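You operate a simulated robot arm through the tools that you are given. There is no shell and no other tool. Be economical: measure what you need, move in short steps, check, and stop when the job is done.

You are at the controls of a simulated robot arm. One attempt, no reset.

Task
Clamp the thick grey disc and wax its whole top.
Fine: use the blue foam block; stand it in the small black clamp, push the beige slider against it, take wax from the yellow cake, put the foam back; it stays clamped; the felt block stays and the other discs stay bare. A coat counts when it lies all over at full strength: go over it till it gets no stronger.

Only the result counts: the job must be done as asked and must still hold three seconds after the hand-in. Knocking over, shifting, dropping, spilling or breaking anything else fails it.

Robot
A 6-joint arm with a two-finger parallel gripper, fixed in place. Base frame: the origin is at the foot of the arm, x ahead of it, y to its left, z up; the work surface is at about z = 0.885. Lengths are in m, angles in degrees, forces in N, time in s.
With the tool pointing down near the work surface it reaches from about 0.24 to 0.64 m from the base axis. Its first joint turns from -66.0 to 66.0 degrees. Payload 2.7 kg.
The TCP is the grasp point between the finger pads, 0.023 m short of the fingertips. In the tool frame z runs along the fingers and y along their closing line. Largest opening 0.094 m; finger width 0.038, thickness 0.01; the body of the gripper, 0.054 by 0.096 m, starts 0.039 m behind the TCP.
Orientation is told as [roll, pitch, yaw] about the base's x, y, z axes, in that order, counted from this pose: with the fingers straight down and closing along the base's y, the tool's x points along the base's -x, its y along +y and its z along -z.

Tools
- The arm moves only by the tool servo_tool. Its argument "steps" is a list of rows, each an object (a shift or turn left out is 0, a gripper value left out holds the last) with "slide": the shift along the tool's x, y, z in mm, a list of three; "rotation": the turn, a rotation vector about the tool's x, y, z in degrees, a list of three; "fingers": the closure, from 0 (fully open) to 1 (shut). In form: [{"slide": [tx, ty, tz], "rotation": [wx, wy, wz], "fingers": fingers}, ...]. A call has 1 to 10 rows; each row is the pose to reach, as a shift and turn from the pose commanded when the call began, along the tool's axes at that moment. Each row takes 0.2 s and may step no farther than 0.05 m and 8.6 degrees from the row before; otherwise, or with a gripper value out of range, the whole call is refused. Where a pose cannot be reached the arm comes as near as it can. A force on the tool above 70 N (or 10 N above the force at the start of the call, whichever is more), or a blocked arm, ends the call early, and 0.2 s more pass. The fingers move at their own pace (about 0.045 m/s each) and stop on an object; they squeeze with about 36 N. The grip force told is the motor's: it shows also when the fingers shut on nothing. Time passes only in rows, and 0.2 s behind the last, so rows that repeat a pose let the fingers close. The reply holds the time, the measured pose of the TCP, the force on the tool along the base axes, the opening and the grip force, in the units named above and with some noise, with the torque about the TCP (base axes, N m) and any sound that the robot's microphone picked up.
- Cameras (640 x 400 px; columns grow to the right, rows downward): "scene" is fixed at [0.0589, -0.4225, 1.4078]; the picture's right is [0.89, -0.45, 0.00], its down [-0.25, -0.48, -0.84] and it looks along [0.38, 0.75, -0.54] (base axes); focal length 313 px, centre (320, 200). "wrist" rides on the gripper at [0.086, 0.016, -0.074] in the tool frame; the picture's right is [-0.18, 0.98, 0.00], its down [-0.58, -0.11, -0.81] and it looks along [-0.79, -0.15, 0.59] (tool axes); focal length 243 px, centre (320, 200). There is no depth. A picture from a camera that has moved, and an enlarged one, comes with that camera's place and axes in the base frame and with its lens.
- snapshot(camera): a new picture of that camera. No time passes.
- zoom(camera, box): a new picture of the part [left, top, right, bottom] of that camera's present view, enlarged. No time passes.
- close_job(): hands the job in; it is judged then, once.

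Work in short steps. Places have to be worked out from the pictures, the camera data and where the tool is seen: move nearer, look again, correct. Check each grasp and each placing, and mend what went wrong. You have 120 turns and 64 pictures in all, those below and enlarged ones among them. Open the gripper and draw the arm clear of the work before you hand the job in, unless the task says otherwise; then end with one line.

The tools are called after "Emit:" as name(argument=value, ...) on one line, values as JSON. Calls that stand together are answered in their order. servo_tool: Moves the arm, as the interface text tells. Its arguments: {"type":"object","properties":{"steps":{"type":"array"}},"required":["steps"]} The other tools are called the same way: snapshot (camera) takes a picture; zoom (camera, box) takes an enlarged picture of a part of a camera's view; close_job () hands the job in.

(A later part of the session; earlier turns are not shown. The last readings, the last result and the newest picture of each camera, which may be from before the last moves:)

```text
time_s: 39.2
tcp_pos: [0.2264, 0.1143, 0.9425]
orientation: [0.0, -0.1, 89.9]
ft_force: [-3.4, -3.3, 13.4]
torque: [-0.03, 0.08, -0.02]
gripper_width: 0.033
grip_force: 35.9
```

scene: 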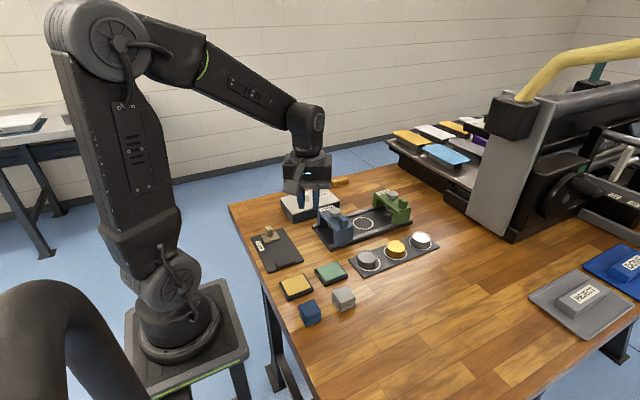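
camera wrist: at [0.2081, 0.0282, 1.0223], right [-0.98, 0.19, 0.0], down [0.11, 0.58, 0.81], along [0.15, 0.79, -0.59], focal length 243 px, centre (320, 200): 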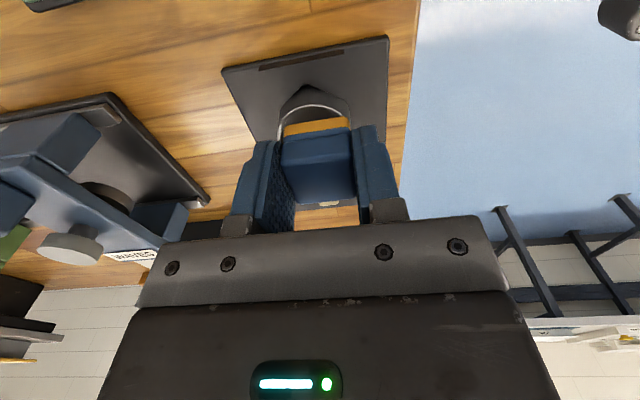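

Contact at 13 N. I rub over the whole top in small sweeps.

Emit:
servo_tool(steps=[{"slide": [6, 0, 0]}, {"slide": [6, 5, 0]}, {"slide": [0, 6, 0]}, {"slide": [-5, 5, 0]}, {"slide": [-5, 0, 0]}, {"slide": [-5, -5, 0]}, {"slide": [0, -6, 0]}, {"slide": [6, -5, 0]}, {"slide": [6, 0, 0]}, {"slide": [0, 0, 0]}])

Emit:
servo_tool(steps=[{"slide": [6, 0, 0]}, {"slide": [6, 5, 0]}, {"slide": [0, 6, 0]}, {"slide": [-5, 5, 0]}, {"slide": [-5, 0, 0]}, {"slide": [-5, -5, 0]}, {"slide": [0, -6, 0]}, {"slide": [6, -5, 0]}, {"slide": [6, 0, 0]}, {"slide": [0, 0, 0]}])

Emit:
servo_tool(steps=[{"slide": [0, 0, -8]}, {"slide": [10, 0, -35]}, {"slide": [50, 0, -50]}, {"slide": [95, 0, -50]}, {"slide": [95, 0, -50]}])

Emit:
zoom(camera="scene", box=[255, 215, 305, 265])

```text
time_s: 41.4
tcp_pos: [0.2261, 0.1134, 0.9442]
orientation: [0.0, 0.1, 89.8]
ft_force: [-0.8, 0.2, 0.6]
torque: [0.01, -0.01, 0.01]
gripper_width: 0.0332
grip_force: 35.6
```

```text
time_s: 43.6
tcp_pos: [0.227, 0.1139, 0.9432]
orientation: [0.0, 0.1, 89.9]
ft_force: [0.2, -0.3, 0.0]
torque: [0.01, -0.01, -0.02]
gripper_width: 0.033
grip_force: 36.3
```

```text
time_s: 44.8
tcp_pos: [0.227, 0.0195, 0.9966]
orientation: [0.0, 0.0, 90.0]
ft_force: [-0.1, -0.2, 0.0]
torque: [-0.01, -0.02, 0.05]
gripper_width: 0.0328
grip_force: 36.1
```

```text
8.00 times, centred on (280, 240) of scene
camera zoom: at [0.0589, -0.4225, 1.4078], right [0.89, -0.45, 0.0], down [-0.25, -0.48, -0.84], along [0.38, 0.75, -0.54], focal length 2506 px, centre (640, -120)
```

zoom: 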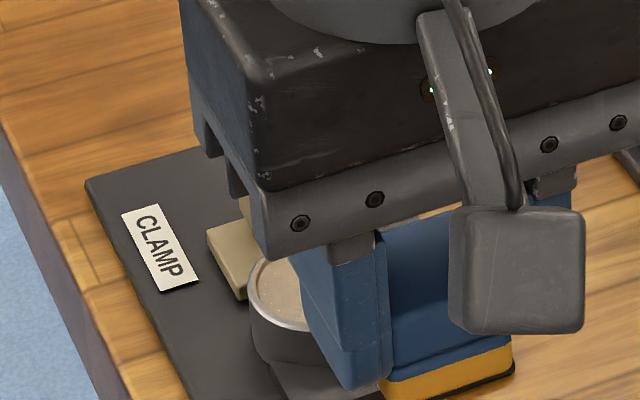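

A light coat shows, but contact was lost at the end, so I need more pressure. I reload from the cake first.

Emit:
servo_tool(steps=[{"slide": [11, -10, 20]}, {"slide": [11, -10, 50]}, {"slide": [11, -10, 62]}, {"slide": [11, -10, 65]}, {"slide": [11, -10, 66]}, {"slide": [11, -10, 66]}])

```text
time_s: 46.2
tcp_pos: [0.237, 0.009, 0.9293]
orientation: [0.0, 0.0, 90.1]
ft_force: [-9.8, 1.5, 33.2]
torque: [0.08, 0.25, 0.07]
gripper_width: 0.033
grip_force: 36.3
```

Contact at 33 N; I rub the foam briefly in the cake, then lift.

Emit:
servo_tool(steps=[{"slide": [4, 0, -0.7]}, {"slide": [0, 0, -0.7]}, {"slide": [-4, 0, -0.7]}, {"slide": [0, 0, -0.7]}, {"slide": [4, 0, -0.7]}, {"slide": [0, 0, -0.7]}, {"slide": [0, 0, -10]}, {"slide": [0, 0, -50]}, {"slide": [0, 0, -50]}])

Emit:
servo_tool(steps=[{"slide": [-30, 3, 0]}, {"slide": [-65, 6, 0]}, {"slide": [-104, 10, 0]}, {"slide": [-104, 10, 15]}, {"slide": [-104, 10, 30]}, {"slide": [-104, 10, 34]}, {"slide": [-104, 10, 36]}, {"slide": [-104, 10, 37]}, {"slide": [-104, 10, 37]}])

```text
time_s: 48.2
tcp_pos: [0.2363, 0.0113, 0.9765]
orientation: [0.1, 0.0, 89.9]
ft_force: [0.5, 0.4, -0.2]
torque: [0.0, -0.01, 0.02]
gripper_width: 0.0331
grip_force: 36.5
```

```text
time_s: 50.2
tcp_pos: [0.2283, 0.1128, 0.9404]
orientation: [-0.1, 0.1, 90.0]
ft_force: [-2.2, 0.0, 11.2]
torque: [0.02, 0.07, 0.02]
gripper_width: 0.0332
grip_force: 35.7
```

Contact at 11 N; I press slightly more and sweep the whole top.

Emit:
servo_tool(steps=[{"slide": [3, 0, 0.7]}, {"slide": [6, 3, 0.7]}, {"slide": [3, 6, 0.7]}, {"slide": [-3, 6, 0.7]}, {"slide": [-6, 3, 0.7]}, {"slide": [-6, -3, 0.7]}, {"slide": [-3, -6, 0.7]}, {"slide": [3, -6, 0.7]}, {"slide": [6, -3, 0.7]}, {"slide": [0, 0, 0.7]}])

Emit:
servo_tool(steps=[{"slide": [3, 0, 0]}, {"slide": [6, 3, 0]}, {"slide": [3, 6, 0]}, {"slide": [-3, 6, 0]}, {"slide": [-6, 3, 0]}, {"slide": [-6, -3, 0]}, {"slide": [-3, -6, 0]}, {"slide": [3, -6, 0]}, {"slide": [6, -3, 0]}, {"slide": [0, 0, 0]}])

```text
time_s: 52.4
tcp_pos: [0.2266, 0.1137, 0.9393]
orientation: [0.0, 0.0, 89.8]
ft_force: [-0.3, -0.4, 0.1]
torque: [0.02, -0.04, 0.04]
gripper_width: 0.0328
grip_force: 36.0
```

```text
time_s: 54.6
tcp_pos: [0.2267, 0.1126, 0.9397]
orientation: [0.0, 0.1, 89.8]
ft_force: [-0.1, -0.9, 0.4]
torque: [-0.03, 0.01, 0.01]
gripper_width: 0.0332
grip_force: 36.4
```

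Contact fades as I sweep; the foam may slip in the grip. I look.

Emit:
zoom(camera="scene", box=[250, 205, 320, 270])

Emit:
zoom(camera="wrist", box=[220, 60, 420, 220])

```text
6.15 times, centred on (285, 238) of scene
camera zoom: at [0.0589, -0.4225, 1.4078], right [0.89, -0.45, 0.0], down [-0.25, -0.48, -0.84], along [0.38, 0.75, -0.54], focal length 1928 px, centre (535, -31)
```

zoom: 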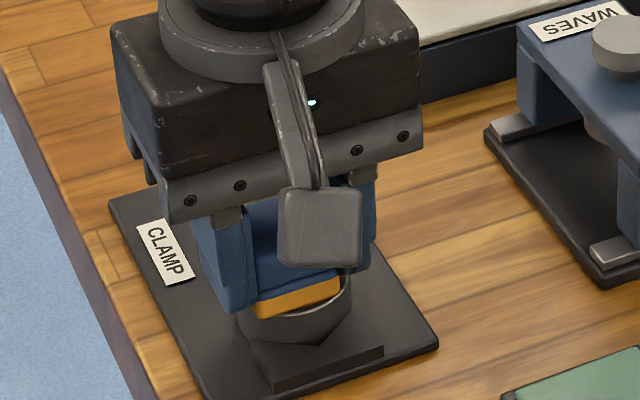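

```text
2.50 times, centred on (320, 140) of wrist
camera zoom: at [0.2085, 0.0266, 1.013], right [-0.98, 0.19, 0.0], down [0.11, 0.58, 0.81], along [0.15, 0.79, -0.59], focal length 606 px, centre (320, 350)
```

zoom: 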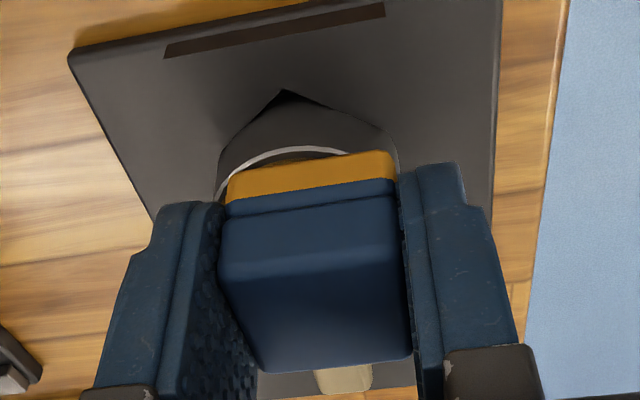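

The foam slipped up only slightly. I sweep again with a slowly growing press depth to keep contact.

Emit:
servo_tool(steps=[{"slide": [4, 0, 0.8]}, {"slide": [6, 4, 0.9]}, {"slide": [2, 6, 1.0]}, {"slide": [-3, 6, 1.1]}, {"slide": [-6, 3, 1.2]}, {"slide": [-6, -3, 1.3]}, {"slide": [-3, -6, 1.4]}, {"slide": [3, -6, 1.5]}, {"slide": [6, -3, 1.6]}, {"slide": [6, 0, 1.7]}])

```text
time_s: 56.8
tcp_pos: [0.226, 0.1061, 0.9383]
orientation: [-0.1, 0.0, 90.0]
ft_force: [3.8, -0.9, 7.2]
torque: [0.03, -0.14, -0.04]
gripper_width: 0.0329
grip_force: 36.1
```

7 N kept. I lift away far enough to see the disc.

Emit:
servo_tool(steps=[{"slide": [0, 0, -8]}, {"slide": [5, 0, -40]}, {"slide": [45, -5, -55]}, {"slide": [90, -10, -55]}, {"slide": [135, -10, -55]}, {"slide": [135, -10, -55]}])

Emit:
zoom(camera="scene", box=[255, 215, 305, 265])

```text
time_s: 58.2
tcp_pos: [0.2351, -0.0305, 0.9936]
orientation: [0.1, 0.0, 90.0]
ft_force: [0.2, 0.5, -0.4]
torque: [-0.01, 0.01, 0.0]
gripper_width: 0.0331
grip_force: 35.5
```

```text
8.00 times, centred on (280, 240) of scene
camera zoom: at [0.0589, -0.4225, 1.4078], right [0.89, -0.45, 0.0], down [-0.25, -0.48, -0.84], along [0.38, 0.75, -0.54], focal length 2506 px, centre (640, -120)
```

zoom: 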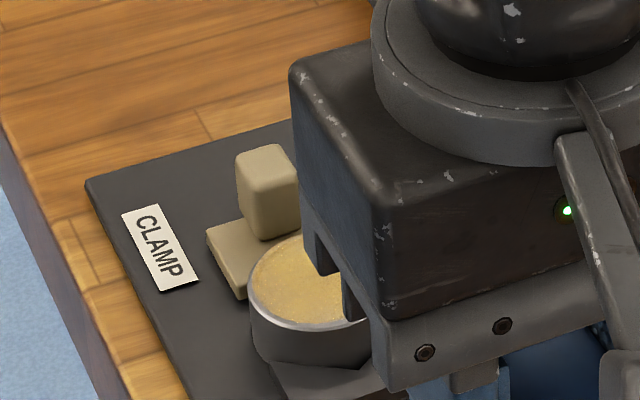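

The coat is getting stronger but not yet uniform. I reload again.

Emit:
servo_tool(steps=[{"slide": [-39, -1.5, 20]}, {"slide": [-39, -1.5, 50]}, {"slide": [-39, -1.5, 61]}, {"slide": [-39, -1.5, 64]}, {"slide": [-39, -1.5, 66]}, {"slide": [-39, -1.5, 67]}, {"slide": [-39, -1.5, 67]}])

```text
time_s: 59.8
tcp_pos: [0.2392, 0.0107, 0.9258]
orientation: [0.0, -0.1, 90.0]
ft_force: [-5.9, 6.3, 30.6]
torque: [0.48, 0.2, 0.03]
gripper_width: 0.0328
grip_force: 35.7
```

Contact 31 N; I rub, lift, and return to the disc.

Emit:
servo_tool(steps=[{"slide": [4, 0, -0.5]}, {"slide": [0, 0, -0.5]}, {"slide": [-4, 0, -0.5]}, {"slide": [0, 0, -0.5]}, {"slide": [4, 0, -0.5]}, {"slide": [0, 0, -0.5]}, {"slide": [0, 0, -10]}, {"slide": [0, 0, -50]}, {"slide": [0, 0, -50]}])

Emit:
servo_tool(steps=[{"slide": [-30, 3, 0]}, {"slide": [-65, 6, 0]}, {"slide": [-103, 10, 0]}, {"slide": [-103, 10, 15]}, {"slide": [-103, 10, 30]}, {"slide": [-103, 10, 35]}, {"slide": [-103, 10, 37]}, {"slide": [-103, 10, 38]}, {"slide": [-103, 10, 38]}])

```text
time_s: 61.8
tcp_pos: [0.235, 0.0131, 0.9765]
orientation: [0.0, -0.1, 90.0]
ft_force: [-0.9, -0.1, 0.0]
torque: [0.02, -0.02, 0.02]
gripper_width: 0.0329
grip_force: 35.3
```

```text
time_s: 63.8
tcp_pos: [0.2267, 0.1119, 0.9382]
orientation: [-0.1, 0.0, 89.9]
ft_force: [-0.1, -0.8, 0.5]
torque: [0.0, 0.02, 0.02]
gripper_width: 0.0331
grip_force: 35.6
```

Not yet in contact; I press down in half-millimetre steps and sweep with growing depth.

Emit:
servo_tool(steps=[{"slide": [0, 0, 0.7]}, {"slide": [0, 0, 1.4]}, {"slide": [6, 4, 1.6]}, {"slide": [2, 6, 1.8]}, {"slide": [-3, 6, 1.9]}, {"slide": [-6, 3, 2.0]}, {"slide": [-6, -3, 2.1]}, {"slide": [-3, -6, 2.2]}, {"slide": [3, -6, 2.3]}, {"slide": [6, -3, 2.4]}])

```text
time_s: 66.0
tcp_pos: [0.2311, 0.1064, 0.9351]
orientation: [0.0, 0.0, 90.0]
ft_force: [1.1, 0.6, 1.3]
torque: [0.04, 0.03, -0.02]
gripper_width: 0.0331
grip_force: 36.1
```

Contact is light now. I do another loop with a small depth growth.

Emit:
servo_tool(steps=[{"slide": [-2, 8, 0.4]}, {"slide": [-8, 9, 0.5]}, {"slide": [-12, 6, 0.6]}, {"slide": [-12, 0, 0.7]}, {"slide": [-9, -3, 0.8]}, {"slide": [-3, -3, 0.9]}, {"slide": [0, 0, 1.0]}, {"slide": [-3, 3, 1.1]}, {"slide": [-9, 3, 1.2]}, {"slide": [-6, 3, 1.2]}])

Emit:
servo_tool(steps=[{"slide": [0, 0, -8]}, {"slide": [5, 0, -40]}, {"slide": [50, -8, -60]}, {"slide": [95, -10, -60]}, {"slide": [140, -15, -60]}, {"slide": [180, -25, -60]}, {"slide": [180, -25, -60]}])

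Emit:
zoom(camera="scene", box=[250, 215, 320, 285])

```text
time_s: 68.2
tcp_pos: [0.2275, 0.1147, 0.9341]
orientation: [-0.1, 0.0, 90.0]
ft_force: [-5.5, 8.6, 24.0]
torque: [0.44, 0.25, -0.01]
gripper_width: 0.0331
grip_force: 35.8
```

```text
time_s: 69.8
tcp_pos: [0.2555, -0.0654, 0.9927]
orientation: [0.0, 0.0, 89.8]
ft_force: [-0.1, -0.1, -0.5]
torque: [0.01, 0.02, -0.01]
gripper_width: 0.0328
grip_force: 35.7
```

```text
5.71 times, centred on (285, 250) of scene
camera zoom: at [0.0589, -0.4225, 1.4078], right [0.89, -0.45, 0.0], down [-0.25, -0.48, -0.84], along [0.38, 0.75, -0.54], focal length 1790 px, centre (520, -86)
```

zoom: 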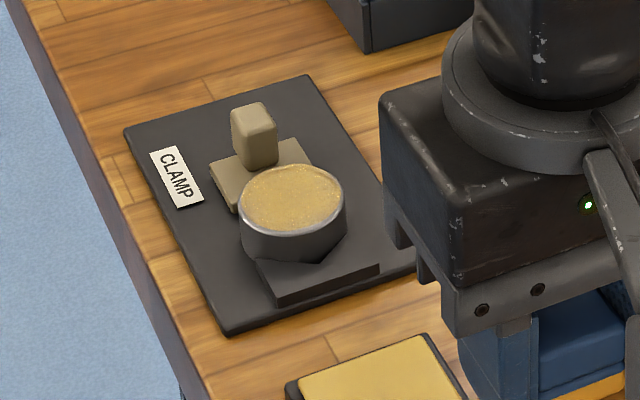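

The whole top is coated; I enlarge to judge how even it is.

Emit:
zoom(camera="scene", box=[272, 230, 296, 254])

```text
16.00 times, centred on (284, 242) of scene
camera zoom: at [0.0589, -0.4225, 1.4078], right [0.89, -0.45, 0.0], down [-0.25, -0.48, -0.84], along [0.38, 0.75, -0.54], focal length 5012 px, centre (896, -472)
```

zoom: 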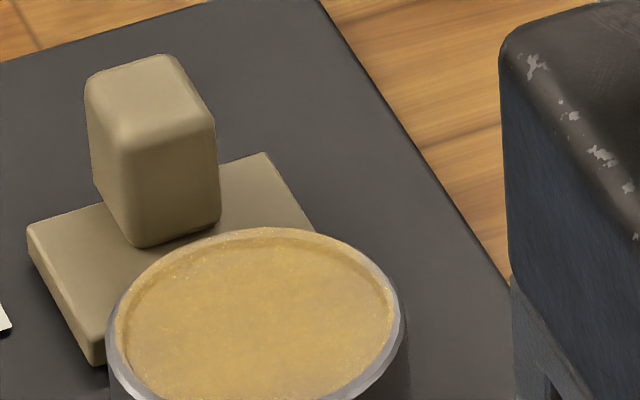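

The rim is not coated on the -y and x sides, so more passes reaching farther are needed. I return to the cake and will regrip the foam there, since it slid up in the fingers.

Emit:
servo_tool(steps=[{"slide": [-37, 9, 0]}, {"slide": [-74, 18, 10]}, {"slide": [-74, 18, 40]}, {"slide": [-74, 18, 60]}, {"slide": [-74, 18, 66]}, {"slide": [-74, 18, 68]}, {"slide": [-74, 18, 69.5]}, {"slide": [-74, 18, 69.5]}])

```text
time_s: 71.6
tcp_pos: [0.2371, 0.0062, 0.9262]
orientation: [0.1, 0.0, 89.9]
ft_force: [-0.4, 0.3, 0.3]
torque: [0.01, -0.02, 0.0]
gripper_width: 0.033
grip_force: 35.9
```

Not yet touching; I lower in 1 mm steps, rubbing a little once in contact.

Emit:
servo_tool(steps=[{"slide": [0, 0, 1]}, {"slide": [0, 0, 2]}, {"slide": [0, 0, 3]}, {"slide": [0, 0, 3.7]}, {"slide": [0, 0, 3.7]}])

```text
time_s: 72.8
tcp_pos: [0.2375, 0.0058, 0.9231]
orientation: [0.1, 0.0, 89.9]
ft_force: [-1.5, -0.7, 4.1]
torque: [0.07, 0.02, -0.01]
gripper_width: 0.033
grip_force: 36.0
out of reach, approached as far as the arm can: row 1
```

Contact at 4 N. I rub lightly, then open, rise 7 mm, re-centre 5 mm in +y and regrip.

Emit:
servo_tool(steps=[{"slide": [4, 0, 0.4]}, {"slide": [-4, 0, 0.4]}, {"slide": [4, 0, 0.4]}, {"slide": [-2, 0, 0.2]}, {"slide": [-2, 0, 0], "fingers": 0.56}, {"slide": [-2, 0, -0.5], "fingers": 0.56}, {"slide": [-2, 0, -7], "fingers": 0.56}, {"slide": [-6, 0, -7], "fingers": 0.56}, {"slide": [-6, 0, -7], "fingers": 1}, {"slide": [-6, 0, -7], "fingers": 1}])

Emit:
zoom(camera="wrist", box=[220, 60, 420, 220])

```text
time_s: 75.0
tcp_pos: [0.2364, 0.0123, 0.9293]
orientation: [0.1, -0.1, 89.8]
ft_force: [0.1, -0.3, -0.1]
torque: [-0.01, 0.01, 0.0]
gripper_width: 0.033
grip_force: 35.9
out of reach, approached as far as the arm can: row 5, 6
```

```text
2.50 times, centred on (320, 140) of wrist
camera zoom: at [0.2189, -0.0724, 1.0018], right [-0.98, 0.19, 0.0], down [0.11, 0.58, 0.81], along [0.15, 0.79, -0.59], focal length 606 px, centre (320, 350)
```

zoom: 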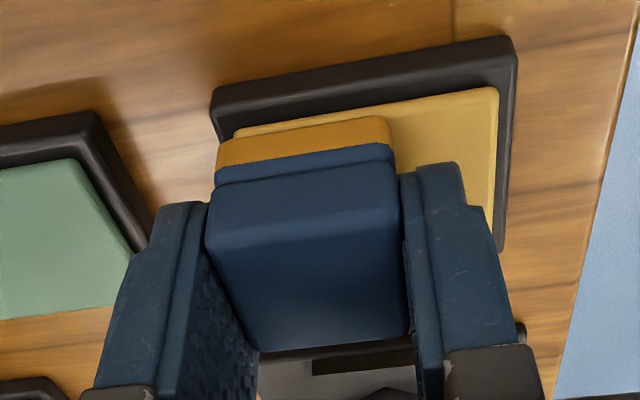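

Regripped and centred (foam offset ≈ 0). I press and rub on the cake once, then lift.

Emit:
servo_tool(steps=[{"slide": [0, 0, 0.8]}, {"slide": [4, 0, 0.8]}, {"slide": [-4, 0, 0.8]}, {"slide": [4, 0, 0.8]}, {"slide": [-4, 0, 0.8]}, {"slide": [0, 0, 0.8]}, {"slide": [0, 0, -10]}, {"slide": [0, 0, -48]}, {"slide": [0, 0, -48]}])

Emit:
servo_tool(steps=[{"slide": [-30, 3, 0]}, {"slide": [-65, 6, 0]}, {"slide": [-104, 9, 0]}, {"slide": [-104, 9, 15]}, {"slide": [-104, 9, 29]}, {"slide": [-104, 9, 33]}, {"slide": [-104, 9, 35]}, {"slide": [-104, 9, 36]}, {"slide": [-104, 9, 36]}])

```text
time_s: 77.0
tcp_pos: [0.2336, 0.0122, 0.9771]
orientation: [0.2, 0.0, 89.9]
ft_force: [-0.4, 0.3, -0.4]
torque: [-0.01, 0.0, 0.03]
gripper_width: 0.0332
grip_force: 35.4
```

```text
time_s: 79.0
tcp_pos: [0.2265, 0.1159, 0.9409]
orientation: [-0.1, 0.0, 89.9]
ft_force: [-0.8, 0.0, 0.0]
torque: [0.0, 0.01, 0.04]
gripper_width: 0.033
grip_force: 36.4
```

Foam is just above the disc. I press to contact and sweep wider (±8 mm), growing the depth slightly.

Emit:
servo_tool(steps=[{"slide": [0, 0, 1]}, {"slide": [0, 0, 1.8]}, {"slide": [7, 0, 2.0]}, {"slide": [7, 5, 2.1]}, {"slide": [2, 8, 2.2]}, {"slide": [-3, 8, 2.3]}, {"slide": [-7, 4, 2.4]}, {"slide": [-7, -4, 2.5]}, {"slide": [-3, -8, 2.6]}, {"slide": [2, -8, 2.7]}])

```text
time_s: 81.2
tcp_pos: [0.2348, 0.1164, 0.9381]
orientation: [-0.2, -0.2, 89.9]
ft_force: [3.7, 3.8, 11.6]
torque: [0.21, -0.11, -0.03]
gripper_width: 0.0329
grip_force: 35.7
```

11.6 N held. I continue along the -y rim and the centre, then once more round.

Emit:
servo_tool(steps=[{"slide": [4, 1, 0.1]}, {"slide": [6, 5, 0.2]}, {"slide": [7, 9, 0.3]}, {"slide": [5, 14, 0.4]}, {"slide": [0, 16, 0.5]}, {"slide": [-5, 15, 0.6]}, {"slide": [-9, 10, 0.7]}, {"slide": [-9, 4, 0.8]}, {"slide": [-4, 3, 0.9]}, {"slide": [-2, 8, 1.0]}])

Emit:
servo_tool(steps=[{"slide": [0, 0, -8]}, {"slide": [5, 0, -40]}, {"slide": [50, -8, -60]}, {"slide": [95, -10, -60]}, {"slide": [140, -15, -60]}, {"slide": [180, -25, -60]}, {"slide": [180, -25, -60]}])

Emit:
zoom(camera="scene", box=[272, 234, 300, 258])

```text
time_s: 83.4
tcp_pos: [0.2272, 0.1185, 0.9363]
orientation: [0.0, 0.0, 89.9]
ft_force: [-0.5, -0.2, -0.7]
torque: [0.01, -0.01, 0.0]
gripper_width: 0.033
grip_force: 36.1
```

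```text
time_s: 85.0
tcp_pos: [0.2531, -0.0641, 0.9955]
orientation: [0.0, 0.1, 89.9]
ft_force: [0.2, 0.1, 0.3]
torque: [0.01, 0.01, 0.0]
gripper_width: 0.0331
grip_force: 36.3
```

```text
16.00 times, centred on (286, 246) of scene
camera zoom: at [0.0589, -0.4225, 1.4078], right [0.89, -0.45, 0.0], down [-0.25, -0.48, -0.84], along [0.38, 0.75, -0.54], focal length 5012 px, centre (864, -536)
```

zoom: 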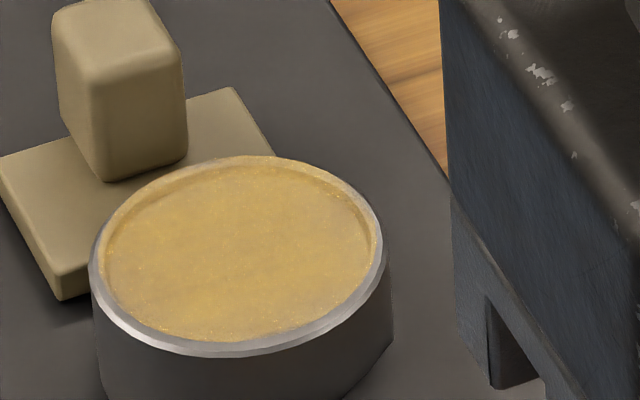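

Most of the top is well coated but the front rim still looks bare. I go for another load, with a regrip, and then reach farther over the -y and x edges.

Emit:
servo_tool(steps=[{"slide": [-38, 8, 0]}, {"slide": [-76, 16, 10]}, {"slide": [-76, 16, 40]}, {"slide": [-76, 16, 60]}, {"slide": [-76, 16, 66]}, {"slide": [-76, 16, 68.5]}, {"slide": [-76, 16, 69.5]}, {"slide": [-76, 16, 70.5]}, {"slide": [-76, 16, 70.5]}])

```text
time_s: 87.0
tcp_pos: [0.2369, 0.0121, 0.9249]
orientation: [0.2, -0.1, 89.8]
ft_force: [-0.1, 0.0, -0.8]
torque: [0.0, 0.01, 0.01]
gripper_width: 0.0329
grip_force: 36.0
```

Still just above the cake; I lower further, rub, open, rise 6 mm and regrip.

Emit:
servo_tool(steps=[{"slide": [0, -1, 1]}, {"slide": [0, -1, 2]}, {"slide": [0, -1, 2.8]}, {"slide": [3, -1, 3.1]}, {"slide": [-3, -1, 3.3]}, {"slide": [3, -1, 3.5]}, {"slide": [-3, -1, 3.7]}, {"slide": [0, -1, 3.7]}])

Emit:
servo_tool(steps=[{"slide": [0, 0, 0], "fingers": 0.56}, {"slide": [0, 0, 0], "fingers": 0.56}, {"slide": [0, 0, -6], "fingers": 0.56}, {"slide": [0, 0, -6], "fingers": 0.56}, {"slide": [0, 0, -6], "fingers": 1}, {"slide": [0, 0, -6], "fingers": 1}, {"slide": [0, 0, -6], "fingers": 1}])

```text
time_s: 88.8
tcp_pos: [0.2389, 0.015, 0.9224]
orientation: [-0.1, 0.0, 89.9]
ft_force: [-8.4, 17.3, 45.0]
torque: [0.04, 0.61, -0.27]
gripper_width: 0.033
grip_force: 36.2
```

```text
time_s: 90.4
tcp_pos: [0.2377, 0.0125, 0.9261]
orientation: [0.1, 0.0, 89.9]
ft_force: [0.2, -0.3, 0.4]
torque: [0.0, -0.01, -0.01]
gripper_width: 0.0332
grip_force: 36.3
```

Regripped. I lift and go to the disc.

Emit:
servo_tool(steps=[{"slide": [0, 0, -10], "fingers": 1}, {"slide": [0, 0, -50]}, {"slide": [-35, 3, -50]}, {"slide": [-70, 6, -50]}, {"slide": [-105, 10, -50]}, {"slide": [-105, 10, -35]}, {"slide": [-105, 10, -20]}, {"slide": [-105, 10, -14]}, {"slide": [-105, 10, -11.5]}, {"slide": [-105, 10, -11.5]}])

Emit:
zoom(camera="wrist", box=[220, 60, 420, 220])

```text
time_s: 92.6
tcp_pos: [0.2271, 0.1181, 0.9387]
orientation: [0.0, -0.1, 89.9]
ft_force: [-0.1, 0.4, -1.2]
torque: [0.0, 0.01, 0.01]
gripper_width: 0.0329
grip_force: 36.2
```

```text
2.50 times, centred on (320, 140) of wrist
camera zoom: at [0.2087, 0.0325, 1.0129], right [-0.98, 0.19, 0.0], down [0.11, 0.58, 0.81], along [0.15, 0.79, -0.59], focal length 606 px, centre (320, 350)
```

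zoom: 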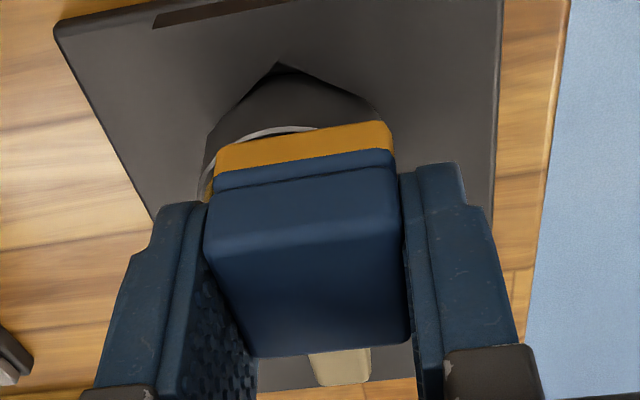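

The disc's centre is ~2.5 mm to +x of where I swept. I sweep with that correction and farther to -y.

Emit:
servo_tool(steps=[{"slide": [0, -2, 1.2]}, {"slide": [4, -2, 2.0]}, {"slide": [9, -2, 2.2]}, {"slide": [9, 3, 2.4]}, {"slide": [5, 6, 2.6]}, {"slide": [0, 6, 2.8]}, {"slide": [-5, 5, 3.0]}, {"slide": [-7, -2, 3.2]}, {"slide": [-5, -8, 3.4]}, {"slide": [0, -11, 3.6]}])

```text
time_s: 94.8
tcp_pos: [0.2368, 0.1195, 0.9363]
orientation: [0.0, -0.1, 90.0]
ft_force: [-0.1, 3.3, 6.5]
torque: [0.14, 0.08, 0.0]
gripper_width: 0.0329
grip_force: 36.2
```

6.5 N held. I continue around the -y edge and across the middle.

Emit:
servo_tool(steps=[{"slide": [5, 1, 0.2]}, {"slide": [9, 5, 0.4]}, {"slide": [10, 9, 0.6]}, {"slide": [9, 14, 0.8]}, {"slide": [5, 16, 1.0]}, {"slide": [0, 17, 1.1]}, {"slide": [-6, 13, 1.2]}, {"slide": [-6, 6, 1.4]}, {"slide": [2, 6, 1.6]}, {"slide": [0, 9, 1.7]}])

Emit:
servo_tool(steps=[{"slide": [0, 0, -8]}, {"slide": [5, 0, -40]}, {"slide": [50, -8, -60]}, {"slide": [95, -10, -60]}, {"slide": [140, -12, -60]}, {"slide": [182, -22, -60]}, {"slide": [182, -22, -60]}])

Emit:
zoom(camera="scene", box=[272, 234, 300, 258])

```text
time_s: 97.0
tcp_pos: [0.2289, 0.1173, 0.9347]
orientation: [0.0, 0.0, 89.8]
ft_force: [1.8, -0.9, 2.3]
torque: [0.0, -0.01, -0.01]
gripper_width: 0.0331
grip_force: 35.9
```

```text
time_s: 98.6
tcp_pos: [0.251, -0.0653, 0.9941]
orientation: [0.0, 0.0, 90.0]
ft_force: [-0.3, 0.0, 0.3]
torque: [-0.02, 0.01, 0.02]
gripper_width: 0.0327
grip_force: 35.7
```

```text
16.00 times, centred on (286, 246) of scene
camera zoom: at [0.0589, -0.4225, 1.4078], right [0.89, -0.45, 0.0], down [-0.25, -0.48, -0.84], along [0.38, 0.75, -0.54], focal length 5012 px, centre (864, -536)
```

zoom: 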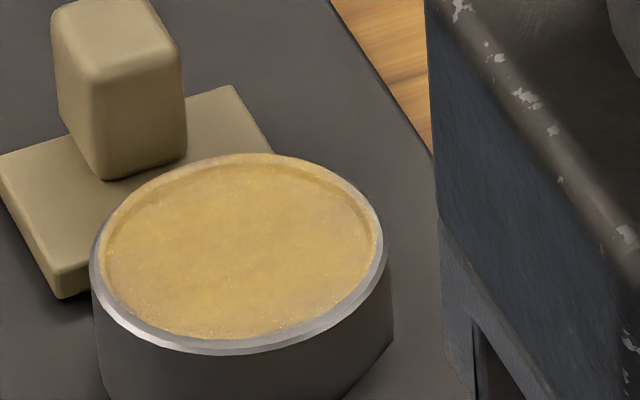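

The coat now resembles the cake's colour; slight greyer patches remain on the +x side. I do another loading and full pass, then compare.

Emit:
servo_tool(steps=[{"slide": [-38, 7, 0]}, {"slide": [-77, 13, 10]}, {"slide": [-77, 13, 40]}, {"slide": [-77, 13, 62]}, {"slide": [-77, 13, 68]}, {"slide": [-77, 13, 70]}, {"slide": [-77, 13, 71.5]}, {"slide": [-77, 13, 72.5]}, {"slide": [-77, 13, 72.5]}])

```text
time_s: 100.6
tcp_pos: [0.2378, 0.0133, 0.9229]
orientation: [0.0, 0.0, 89.9]
ft_force: [-1.8, -0.7, 5.4]
torque: [0.06, 0.07, -0.01]
gripper_width: 0.033
grip_force: 35.4
```

Light contact on the cake. I rub, open, rise 7 mm and regrip.

Emit:
servo_tool(steps=[{"slide": [3, 0, 0.4]}, {"slide": [-3, 0, 0.5]}, {"slide": [3, 0, 0.6]}, {"slide": [0, 0, 0.3]}, {"slide": [0, 0, 0], "fingers": 0.56}, {"slide": [0, 0, 0], "fingers": 0.56}, {"slide": [0, 0, -7], "fingers": 0.56}, {"slide": [0, 0, -7], "fingers": 1}, {"slide": [0, 0, -7], "fingers": 1}, {"slide": [0, 0, -7], "fingers": 1}])

Emit:
servo_tool(steps=[{"slide": [0, 0, 0.8], "fingers": 1}, {"slide": [3, 0, 1]}, {"slide": [-3, 0, 1.2]}, {"slide": [0, 0, -10]}, {"slide": [0, 0, -45]}, {"slide": [-35, 3, -45]}, {"slide": [-70, 5, -45]}, {"slide": [-104, 7.5, -45]}, {"slide": [-104, 7.5, -25]}, {"slide": [-104, 7.5, -16]}])

```text
time_s: 102.8
tcp_pos: [0.2377, 0.0148, 0.9297]
orientation: [-0.1, 0.0, 89.9]
ft_force: [0.0, -0.2, 0.2]
torque: [0.03, 0.04, -0.01]
gripper_width: 0.0331
grip_force: 35.4
```

```text
time_s: 105.0
tcp_pos: [0.2283, 0.1181, 0.9442]
orientation: [0.0, 0.0, 90.0]
ft_force: [0.3, -0.3, -0.9]
torque: [-0.01, -0.03, -0.03]
gripper_width: 0.0332
grip_force: 35.8
```

At (0.228, 0.118) just above the disc; I lower to contact and sweep.

Emit:
servo_tool(steps=[{"slide": [0, -1, 3]}, {"slide": [0, -1, 4.5]}, {"slide": [0, -1, 5.5]}, {"slide": [9, -1, 5.7]}, {"slide": [8, -7, 5.9]}, {"slide": [0, -10, 6.1]}, {"slide": [-6, -8, 6.3]}, {"slide": [-7, -1, 6.5]}, {"slide": [-5, 6, 6.7]}, {"slide": [0, 8, 6.8]}])

Emit:
servo_tool(steps=[{"slide": [6, -2, 0.2]}, {"slide": [9, -8, 0.4]}, {"slide": [6, -14, 0.6]}, {"slide": [0, -17, 0.8]}, {"slide": [-5, -15, 1.0]}, {"slide": [-5, -9, 1.1]}, {"slide": [3, -12, 1.2]}, {"slide": [4, -6, 1.3]}, {"slide": [-4, -6, 1.4]}, {"slide": [0, -9, 1.5]}])

```text
time_s: 107.2
tcp_pos: [0.223, 0.1156, 0.94]
orientation: [0.0, 0.1, 89.9]
ft_force: [1.4, 1.7, 2.7]
torque: [0.0, -0.07, 0.02]
gripper_width: 0.0329
grip_force: 36.0
```

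```text
time_s: 109.4
tcp_pos: [0.2304, 0.1169, 0.9366]
orientation: [0.1, 0.1, 89.9]
ft_force: [-5.5, 4.7, 16.3]
torque: [0.09, 0.14, -0.04]
gripper_width: 0.033
grip_force: 35.7
```

Contact held (16 N). One more loop, then I lift away and compare.

Emit:
servo_tool(steps=[{"slide": [6, 0, 0.1]}, {"slide": [9, 5, 0.2]}, {"slide": [5, 8, 0.3]}, {"slide": [-2, 9, 0.4]}, {"slide": [-6, 5, 0.5]}, {"slide": [-6, -4, 0.6]}, {"slide": [-3, -8, 0.7]}, {"slide": [4, -8, 0.8]}, {"slide": [9, -4, 0.9]}, {"slide": [0, 0, 1.0]}])

Emit:
servo_tool(steps=[{"slide": [0, 0, -8]}, {"slide": [5, 0, -40]}, {"slide": [50, -8, -60]}, {"slide": [95, -10, -60]}, {"slide": [140, -12, -60]}, {"slide": [182, -22, -60]}, {"slide": [182, -22, -60]}])

Emit:
zoom(camera="scene", box=[272, 234, 300, 258])

```text
time_s: 111.6
tcp_pos: [0.2317, 0.1168, 0.936]
orientation: [-0.1, 0.0, 89.9]
ft_force: [0.8, -1.8, 3.5]
torque: [-0.03, -0.04, 0.02]
gripper_width: 0.033
grip_force: 35.8
```

```text
time_s: 113.2
tcp_pos: [0.2536, -0.0672, 0.9936]
orientation: [-0.1, 0.0, 90.1]
ft_force: [0.5, -0.3, -0.3]
torque: [0.04, 0.01, -0.02]
gripper_width: 0.033
grip_force: 36.0
```

```text
16.00 times, centred on (286, 246) of scene
camera zoom: at [0.0589, -0.4225, 1.4078], right [0.89, -0.45, 0.0], down [-0.25, -0.48, -0.84], along [0.38, 0.75, -0.54], focal length 5012 px, centre (864, -536)
```

zoom: 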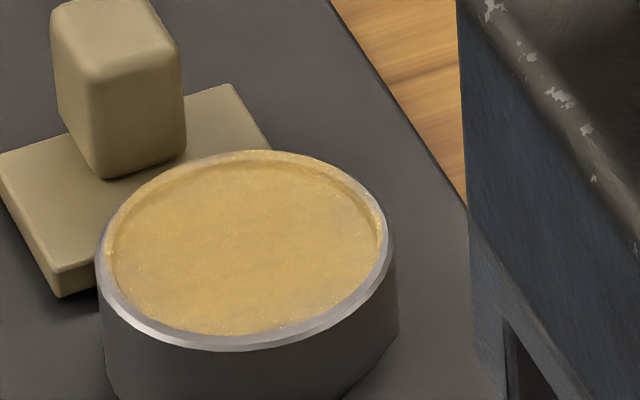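

The disc seems to have moved ~1 mm in the clamp during rubbing, so I will re-push the slider later. To judge the rim I take a steep wrist view from over the disc.

Emit:
servo_tool(steps=[{"slide": [-40, 6, -5]}, {"slide": [-85, 12, -5]}, {"slide": [-130, 18, -5]}, {"slide": [-175, 18, -5]}, {"slide": [-218, 18, 0]}, {"slide": [-218, 18, 0]}])

Emit:
zoom(camera="wrist", box=[270, 0, 370, 70])

```text
time_s: 114.6
tcp_pos: [0.2337, 0.1531, 0.9966]
orientation: [0.0, 0.0, 89.9]
ft_force: [-0.5, 0.6, 0.4]
torque: [-0.01, 0.0, 0.03]
gripper_width: 0.0327
grip_force: 36.5
```

```text
5.71 times, centred on (320, 35) of wrist
camera zoom: at [0.2164, 0.0674, 1.0708], right [-0.98, 0.19, 0.0], down [0.11, 0.58, 0.81], along [0.15, 0.79, -0.59], focal length 1386 px, centre (320, 1143)
```

zoom: 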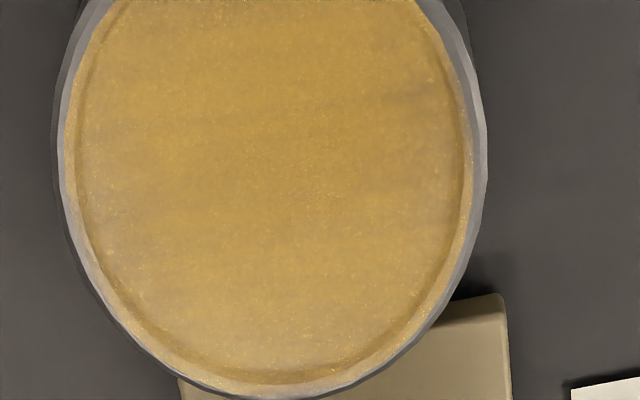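

The flat rim is coated (only the chamfer is bare), but slightly weaker bands remain. I go back down and rub more densely.

Emit:
servo_tool(steps=[{"slide": [35, 4, 0]}, {"slide": [35, 4, 30]}, {"slide": [35, 4, 52]}, {"slide": [35, 4, 59]}, {"slide": [35, 4, 61]}, {"slide": [35, 4, 62]}, {"slide": [35, 4, 62]}])

```text
time_s: 116.2
tcp_pos: [0.2326, 0.1174, 0.9349]
orientation: [-0.1, 0.0, 90.0]
ft_force: [-0.6, -1.3, 11.0]
torque: [-0.14, -0.05, -0.02]
gripper_width: 0.033
grip_force: 35.7
```

11 N contact. Dense zigzag strokes now.

Emit:
servo_tool(steps=[{"slide": [8, -6, 0.1]}, {"slide": [-6, -6, 0.2]}, {"slide": [-6, -2, 0.3]}, {"slide": [8, -2, 0.4]}, {"slide": [8, 2, 0.5]}, {"slide": [-6, 2, 0.6]}, {"slide": [-6, 6, 0.7]}, {"slide": [8, 6, 0.8]}, {"slide": [8, 10, 0.9]}, {"slide": [-6, 10, 1.0]}])

Emit:
servo_tool(steps=[{"slide": [3, 0, 0.1]}, {"slide": [3, -16, 0.2]}, {"slide": [6, -16, 0.3]}, {"slide": [6, 0, 0.4]}, {"slide": [10, -2, 0.5]}, {"slide": [10, -14, 0.6]}, {"slide": [14, -14, 0.7]}, {"slide": [14, -2, 0.8]}, {"slide": [6, -8, 0.9]}, {"slide": [6, -8, 0.9]}])

```text
time_s: 117.7
tcp_pos: [0.2285, 0.1206, 0.9341]
orientation: [0.0, 0.2, 90.1]
ft_force: [-1.8, -1.6, 10.0]
torque: [-0.02, 0.08, 0.03]
gripper_width: 0.0332
grip_force: 35.8
stopped in row 7: the force on the tool passed its limit at 77 N (the readings are from after the stop); the commanded pose is now the measured one
```

```text
time_s: 119.8
tcp_pos: [0.2352, 0.1126, 0.9336]
orientation: [0.4, 0.7, 90.3]
ft_force: [-3.6, -8.5, 21.5]
torque: [0.04, 0.37, 0.18]
gripper_width: 0.0331
grip_force: 36.1
stopped in row 10: the force on the tool passed its limit at 73 N (the readings are from after the stop); the commanded pose is now the measured one
```

Force peaks hit the limit – the fingertips are probably almost down at the disc. I lift, inspect, and will regrip higher.

Emit:
servo_tool(steps=[{"slide": [0, 0, -10]}, {"slide": [0, 0, -40]}, {"slide": [-20, 0, -63]}, {"slide": [-38, 0, -63]}, {"slide": [-38, 0, -63]}])

Emit:
zoom(camera="wrist", box=[260, 0, 390, 81])

```text
time_s: 121.0
tcp_pos: [0.238, 0.151, 0.9982]
orientation: [0.4, 0.7, 90.2]
ft_force: [0.6, 0.0, -0.5]
torque: [-0.01, -0.01, -0.02]
gripper_width: 0.0332
grip_force: 35.7
```

```text
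4.92 times, centred on (325, 40) of wrist
camera zoom: at [0.2201, 0.0668, 1.0735], right [-0.98, 0.18, 0.0], down [0.11, 0.59, 0.8], along [0.14, 0.79, -0.6], focal length 1194 px, centre (295, 985)
```

zoom: 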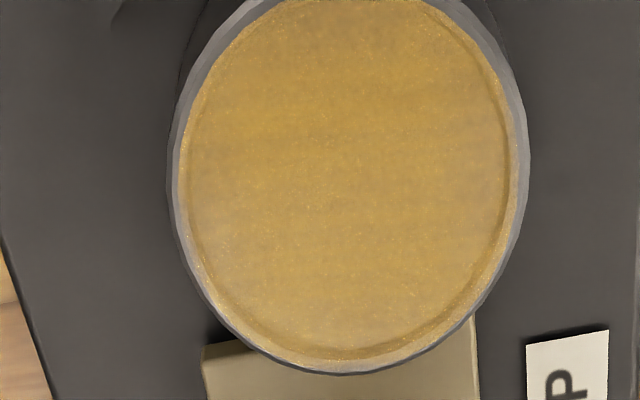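

The coat is more even, though still paler at the +y end. I reload, straighten the tool slightly and regrip higher.

Emit:
servo_tool(steps=[{"slide": [45, 0, -5], "rotation": [0.7, 0.4, 0.2]}, {"slide": [90, 0, -5], "rotation": [0.7, 0.4, 0.2]}, {"slide": [138, 0, 0], "rotation": [0.7, 0.4, 0.2]}, {"slide": [138, 0, 40], "rotation": [0.7, 0.4, 0.2]}, {"slide": [138, 0, 65], "rotation": [0.7, 0.4, 0.2]}, {"slide": [138, 0, 72], "rotation": [0.7, 0.4, 0.2]}, {"slide": [138, 0, 74], "rotation": [0.7, 0.4, 0.2]}, {"slide": [138, 0, 75], "rotation": [0.7, 0.4, 0.2]}, {"slide": [138, 0, 75], "rotation": [0.7, 0.4, 0.2]}])

```text
time_s: 123.0
tcp_pos: [0.2394, 0.0131, 0.9239]
orientation: [-0.2, 1.1, 90.0]
ft_force: [0.5, 0.1, -0.1]
torque: [-0.02, 0.03, 0.01]
gripper_width: 0.0327
grip_force: 35.7
out of reach, approached as far as the arm can: row 5, 6, 7, 8, 9
```

Not in contact yet and near the reach limit; I move 2 mm outward, level the tool and lower.

Emit:
servo_tool(steps=[{"slide": [0, -2, 0]}, {"slide": [0, -2, 1], "rotation": [1.0, -0.2, 0]}, {"slide": [0, -2, 2], "rotation": [1.0, -0.2, 0]}, {"slide": [0, -2, 2.8], "rotation": [1.0, -0.2, 0]}, {"slide": [0, -2, 2.8], "rotation": [1.0, -0.2, 0]}])

```text
time_s: 124.2
tcp_pos: [0.2431, 0.0135, 0.9225]
orientation: [-1.2, 0.8, 90.0]
ft_force: [-8.5, -0.2, 34.4]
torque: [0.67, 0.97, 0.04]
gripper_width: 0.0332
grip_force: 35.6
```

Contact at 34 N. I open, rise 8 mm, and read the orientation.

Emit:
servo_tool(steps=[{"slide": [0, 0, -1], "fingers": 0.56}, {"slide": [0, 0, -1], "fingers": 0.56}, {"slide": [0, 0, -5], "fingers": 0.56}, {"slide": [0, 0, -8], "fingers": 0.56}, {"slide": [0, 0, -8], "fingers": 0.56}])

```text
time_s: 125.3
tcp_pos: [0.2408, 0.0134, 0.9292]
orientation: [-1.2, 0.8, 89.9]
ft_force: [0.0, -0.1, 0.1]
torque: [0.02, 0.0, -0.01]
gripper_width: 0.0414
grip_force: 0.1
```

The mapping is clear now (roll = −tool x, pitch = tool y); I level the tool and grip.

Emit:
servo_tool(steps=[{"slide": [0, 0, -0.5], "rotation": [-1.2, -0.8, 0], "fingers": 0.56}, {"slide": [0, 0, -0.5], "rotation": [-1.2, -0.8, 0], "fingers": 0.56}, {"slide": [0, 0, -0.5], "rotation": [-1.2, -0.8, 0], "fingers": 1}, {"slide": [0, 0, -0.5], "rotation": [-1.2, -0.8, 0], "fingers": 1}, {"slide": [0, 0, -0.5], "rotation": [-1.2, -0.8, 0], "fingers": 1}])

```text
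time_s: 126.5
tcp_pos: [0.2422, 0.0131, 0.9297]
orientation: [-0.1, -0.1, 89.9]
ft_force: [0.7, 0.1, 2.2]
torque: [-0.01, -0.01, -0.02]
gripper_width: 0.0329
grip_force: 35.6
```

Level and gripped. I rub on the cake, lift and go over the disc.

Emit:
servo_tool(steps=[{"slide": [3, 0, 0.6]}, {"slide": [-3, 0, 0.8]}, {"slide": [2, 0, 1.0]}, {"slide": [0, 0, -10]}, {"slide": [0, 0, -45]}, {"slide": [-35, 5, -45]}, {"slide": [-70, 9, -45]}, {"slide": [-105, 13, -45]}, {"slide": [-105, 13, -25]}, {"slide": [-105, 13, -14]}])

Emit:
servo_tool(steps=[{"slide": [0, 0, 1]}, {"slide": [0, 0, 2]}, {"slide": [0, 0, 3]}, {"slide": [0, 0, 3]}])

```text
time_s: 128.8
tcp_pos: [0.2286, 0.118, 0.9432]
orientation: [-0.1, 0.1, 90.1]
ft_force: [0.2, 0.3, 0.3]
torque: [0.03, -0.01, -0.02]
gripper_width: 0.0328
grip_force: 35.5
```

```text
time_s: 129.8
tcp_pos: [0.2288, 0.1184, 0.942]
orientation: [-0.3, 0.0, 90.0]
ft_force: [-1.3, 0.0, 7.5]
torque: [0.01, 0.08, 0.02]
gripper_width: 0.033
grip_force: 36.4
```

Contact at 7.5 N. I sweep, favouring the +y end, in smaller strides.

Emit:
servo_tool(steps=[{"slide": [-4, 0, 0.1]}, {"slide": [-7, 4, 0.2]}, {"slide": [-7, -3, 0.3]}, {"slide": [-6, -7, 0.4]}, {"slide": [-4, 0, 0.5]}, {"slide": [-4, 7, 0.6]}, {"slide": [0, 7, 0.7]}, {"slide": [0, 0, 0.8]}, {"slide": [0, -7, 0.9]}, {"slide": [3, -7, 1.0]}])

Emit:
servo_tool(steps=[{"slide": [0, 7, 0.1]}, {"slide": [0, 14, 0.2]}, {"slide": [4, 12, 0.3]}, {"slide": [4, 5, 0.4]}, {"slide": [4, 0, 0.5]}, {"slide": [0, 4, 0.6]}, {"slide": [-6, 7, 0.7]}, {"slide": [-10, 10, 0.8]}, {"slide": [-10, 4, 0.9]}, {"slide": [-3, 7, 1.0]}])

```text
time_s: 131.9
tcp_pos: [0.2381, 0.1155, 0.9392]
orientation: [-0.2, 0.0, 90.0]
ft_force: [-2.2, 5.4, 11.9]
torque: [0.14, 0.11, 0.0]
gripper_width: 0.0332
grip_force: 35.8
```

```text
time_s: 134.2
tcp_pos: [0.2305, 0.1185, 0.9384]
orientation: [-0.3, -0.1, 90.1]
ft_force: [0.9, 2.3, 8.2]
torque: [0.04, -0.06, 0.01]
gripper_width: 0.0332
grip_force: 35.5
```

Contact held well. One more pair of loops, then I look.

Emit:
servo_tool(steps=[{"slide": [-6, 4, 0.1]}, {"slide": [-7, -2, 0.2]}, {"slide": [-4, -7, 0.3]}, {"slide": [2, -7, 0.4]}, {"slide": [8, -3, 0.5]}, {"slide": [8, 4, 0.6]}, {"slide": [3, 8, 0.7]}, {"slide": [-3, 8, 0.8]}, {"slide": [-3, 2, 0.9]}, {"slide": [3, 0, 1.0]}])

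Emit:
servo_tool(steps=[{"slide": [0, 0, -10]}, {"slide": [0, 0, -40]}, {"slide": [-20, 0, -61]}, {"slide": [-36, -5, -61]}, {"slide": [-36, -5, -61]}])

Emit:
zoom(camera="wrist", box=[260, 0, 390, 81])

```text
time_s: 136.3
tcp_pos: [0.2293, 0.1162, 0.9391]
orientation: [-0.3, -0.1, 90.1]
ft_force: [1.3, 3.6, 9.5]
torque: [0.03, 0.0, 0.0]
gripper_width: 0.0332
grip_force: 35.4
```

```text
time_s: 137.6
tcp_pos: [0.2336, 0.1515, 0.9987]
orientation: [-0.1, 0.0, 90.0]
ft_force: [-0.4, 0.2, 0.5]
torque: [-0.01, -0.01, 0.0]
gripper_width: 0.033
grip_force: 36.2
```

```text
4.92 times, centred on (325, 40) of wrist
camera zoom: at [0.2153, 0.0664, 1.0732], right [-0.98, 0.19, 0.0], down [0.11, 0.58, 0.81], along [0.15, 0.79, -0.59], focal length 1194 px, centre (295, 985)
```

zoom: 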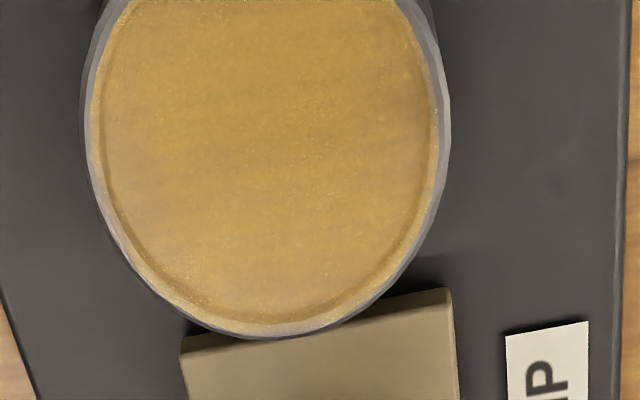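

The steep view suggests a gap between disc and slider now. I move away toward the parking side and check in the scene view.

Emit:
servo_tool(steps=[{"slide": [45, 0, -5]}, {"slide": [90, -5, -5]}, {"slide": [135, -10, -5]}, {"slide": [180, -15, -5]}, {"slide": [216, -20, -5]}, {"slide": [216, -20, -5]}])

Emit:
zoom(camera="scene", box=[266, 226, 306, 266])

```text
time_s: 138.9
tcp_pos: [0.2528, -0.0635, 1.0001]
orientation: [0.0, -0.1, 89.9]
ft_force: [0.0, 0.0, -0.3]
torque: [0.02, 0.0, 0.0]
gripper_width: 0.0332
grip_force: 36.1
```

```text
10.00 times, centred on (286, 246) of scene
camera zoom: at [0.0589, -0.4225, 1.4078], right [0.89, -0.45, 0.0], down [-0.25, -0.48, -0.84], along [0.38, 0.75, -0.54], focal length 3132 px, centre (660, -260)
```

zoom: 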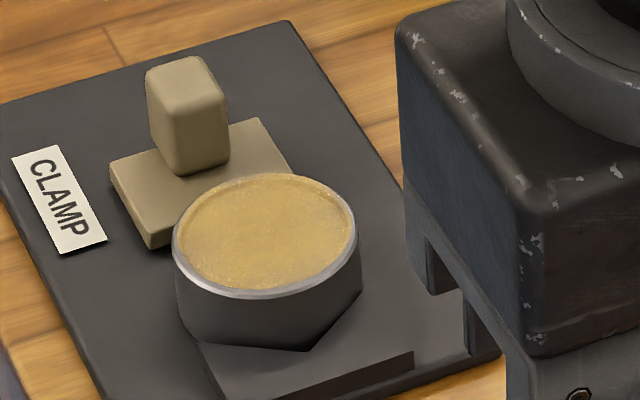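

The slider has been nudged back ~3–4 mm by the rubbing. I re-push it now using one finger (offset in x so the foam stays clear), approaching behind the knob.

Emit:
servo_tool(steps=[{"slide": [-45, 2, -15]}, {"slide": [-90, 4, -20]}, {"slide": [-138, 4, -20]}, {"slide": [-186, 4, -20]}, {"slide": [-234, 4, -10]}, {"slide": [-283, 4, 0]}, {"slide": [-283, 4, 30]}, {"slide": [-283, 4, 55]}, {"slide": [-283, 4, 66]}, {"slide": [-283, 4, 66]}])

Emit:
zoom(camera="scene", box=[255, 210, 315, 260])

```text
time_s: 141.2
tcp_pos: [0.2499, 0.2172, 0.938]
orientation: [-0.1, 0.0, 90.0]
ft_force: [0.3, 0.4, -0.8]
torque: [0.01, 0.01, -0.02]
gripper_width: 0.0331
grip_force: 36.0
```

```text
8.00 times, centred on (285, 235) of scene
camera zoom: at [0.0589, -0.4225, 1.4078], right [0.89, -0.45, 0.0], down [-0.25, -0.48, -0.84], along [0.38, 0.75, -0.54], focal length 2506 px, centre (600, -80)
```

zoom: 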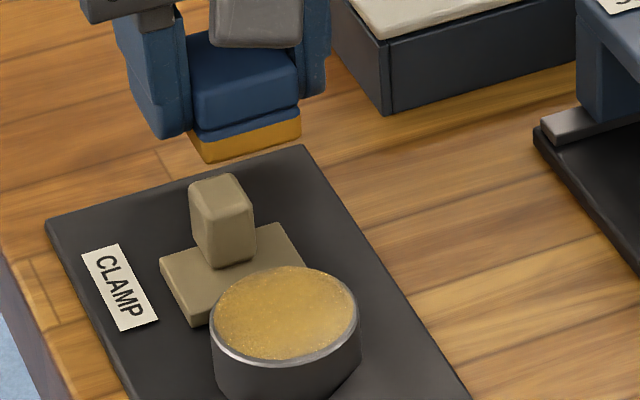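

The finger lines up behind the knob. I lower 5 mm and push gently to about 40 N.

Emit:
servo_tool(steps=[{"slide": [0, 0, 5]}, {"slide": [7, 0, 5]}, {"slide": [13, 0, 5]}, {"slide": [17, 0, 5]}, {"slide": [20, 0, 5]}, {"slide": [22, 0, 5]}, {"slide": [23, 0, 5]}, {"slide": [23, 0, 5]}])

```text
time_s: 142.9
tcp_pos: [0.2501, 0.1974, 0.9327]
orientation: [-0.3, -0.2, 90.0]
ft_force: [-2.0, 22.9, 0.3]
torque: [0.37, 0.02, -0.4]
gripper_width: 0.0329
grip_force: 36.0
```

23 N at y≈0.197; I push a little more.

Emit:
servo_tool(steps=[{"slide": [1, 0, 0]}, {"slide": [2, 0, 0]}, {"slide": [3, 0, 0]}, {"slide": [3, 0, 0]}])

Emit:
zoom(camera="scene", box=[266, 226, 306, 266])

```text
time_s: 143.9
tcp_pos: [0.2505, 0.1942, 0.9331]
orientation: [-0.3, -0.3, 89.9]
ft_force: [-8.4, 32.7, -1.2]
torque: [0.48, 0.1, -0.63]
gripper_width: 0.0331
grip_force: 36.2
```

```text
10.00 times, centred on (286, 246) of scene
camera zoom: at [0.0587, -0.4216, 1.4081], right [0.89, -0.45, 0.0], down [-0.24, -0.48, -0.84], along [0.38, 0.75, -0.54], focal length 3132 px, centre (660, -260)
```

zoom: 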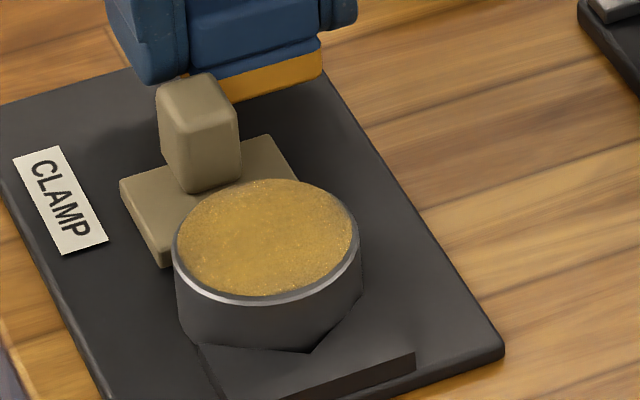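

Slider is tight against the disc again. I back off, lift, and go to reload at the cake.

Emit:
servo_tool(steps=[{"slide": [-8, 0, 0]}, {"slide": [-15, 0, -30]}, {"slide": [-15, 0, -65]}, {"slide": [30, 2, -65]}, {"slide": [75, 6, -65]}, {"slide": [120, 10, -65]}, {"slide": [155, 11, -60]}, {"slide": [184, 11, -35]}, {"slide": [184, 11, -5]}, {"slide": [184, 11, 3]}])

Emit:
servo_tool(steps=[{"slide": [0, 0, 1]}, {"slide": [0, 0, 2]}, {"slide": [0, 0, 3]}, {"slide": [0, 0, 3]}])

```text
time_s: 146.2
tcp_pos: [0.2374, 0.0063, 0.9303]
orientation: [-0.1, -0.1, 90.0]
ft_force: [0.8, 0.7, -0.5]
torque: [-0.02, 0.0, 0.01]
gripper_width: 0.0329
grip_force: 36.3
```

```text
time_s: 147.2
tcp_pos: [0.2371, 0.0078, 0.9268]
orientation: [-0.1, 0.0, 90.0]
ft_force: [-0.1, -0.3, -1.1]
torque: [-0.03, 0.0, 0.02]
gripper_width: 0.0332
grip_force: 36.0
```

Not in contact yet; I go down further in 0.7 mm steps with a rub, then lift.

Emit:
servo_tool(steps=[{"slide": [-4, -1, 0.8]}, {"slide": [-4, -1, 1.5]}, {"slide": [-7, -1, 2.2]}, {"slide": [-2, -1, 2.6]}, {"slide": [-7, -1, 2.9]}, {"slide": [-4, -1, 3.1]}])

```text
time_s: 148.6
tcp_pos: [0.2407, 0.0137, 0.925]
orientation: [-0.4, -0.1, 90.0]
ft_force: [0.7, 12.7, 29.2]
torque: [0.08, 0.15, -0.04]
gripper_width: 0.033
grip_force: 36.2
```

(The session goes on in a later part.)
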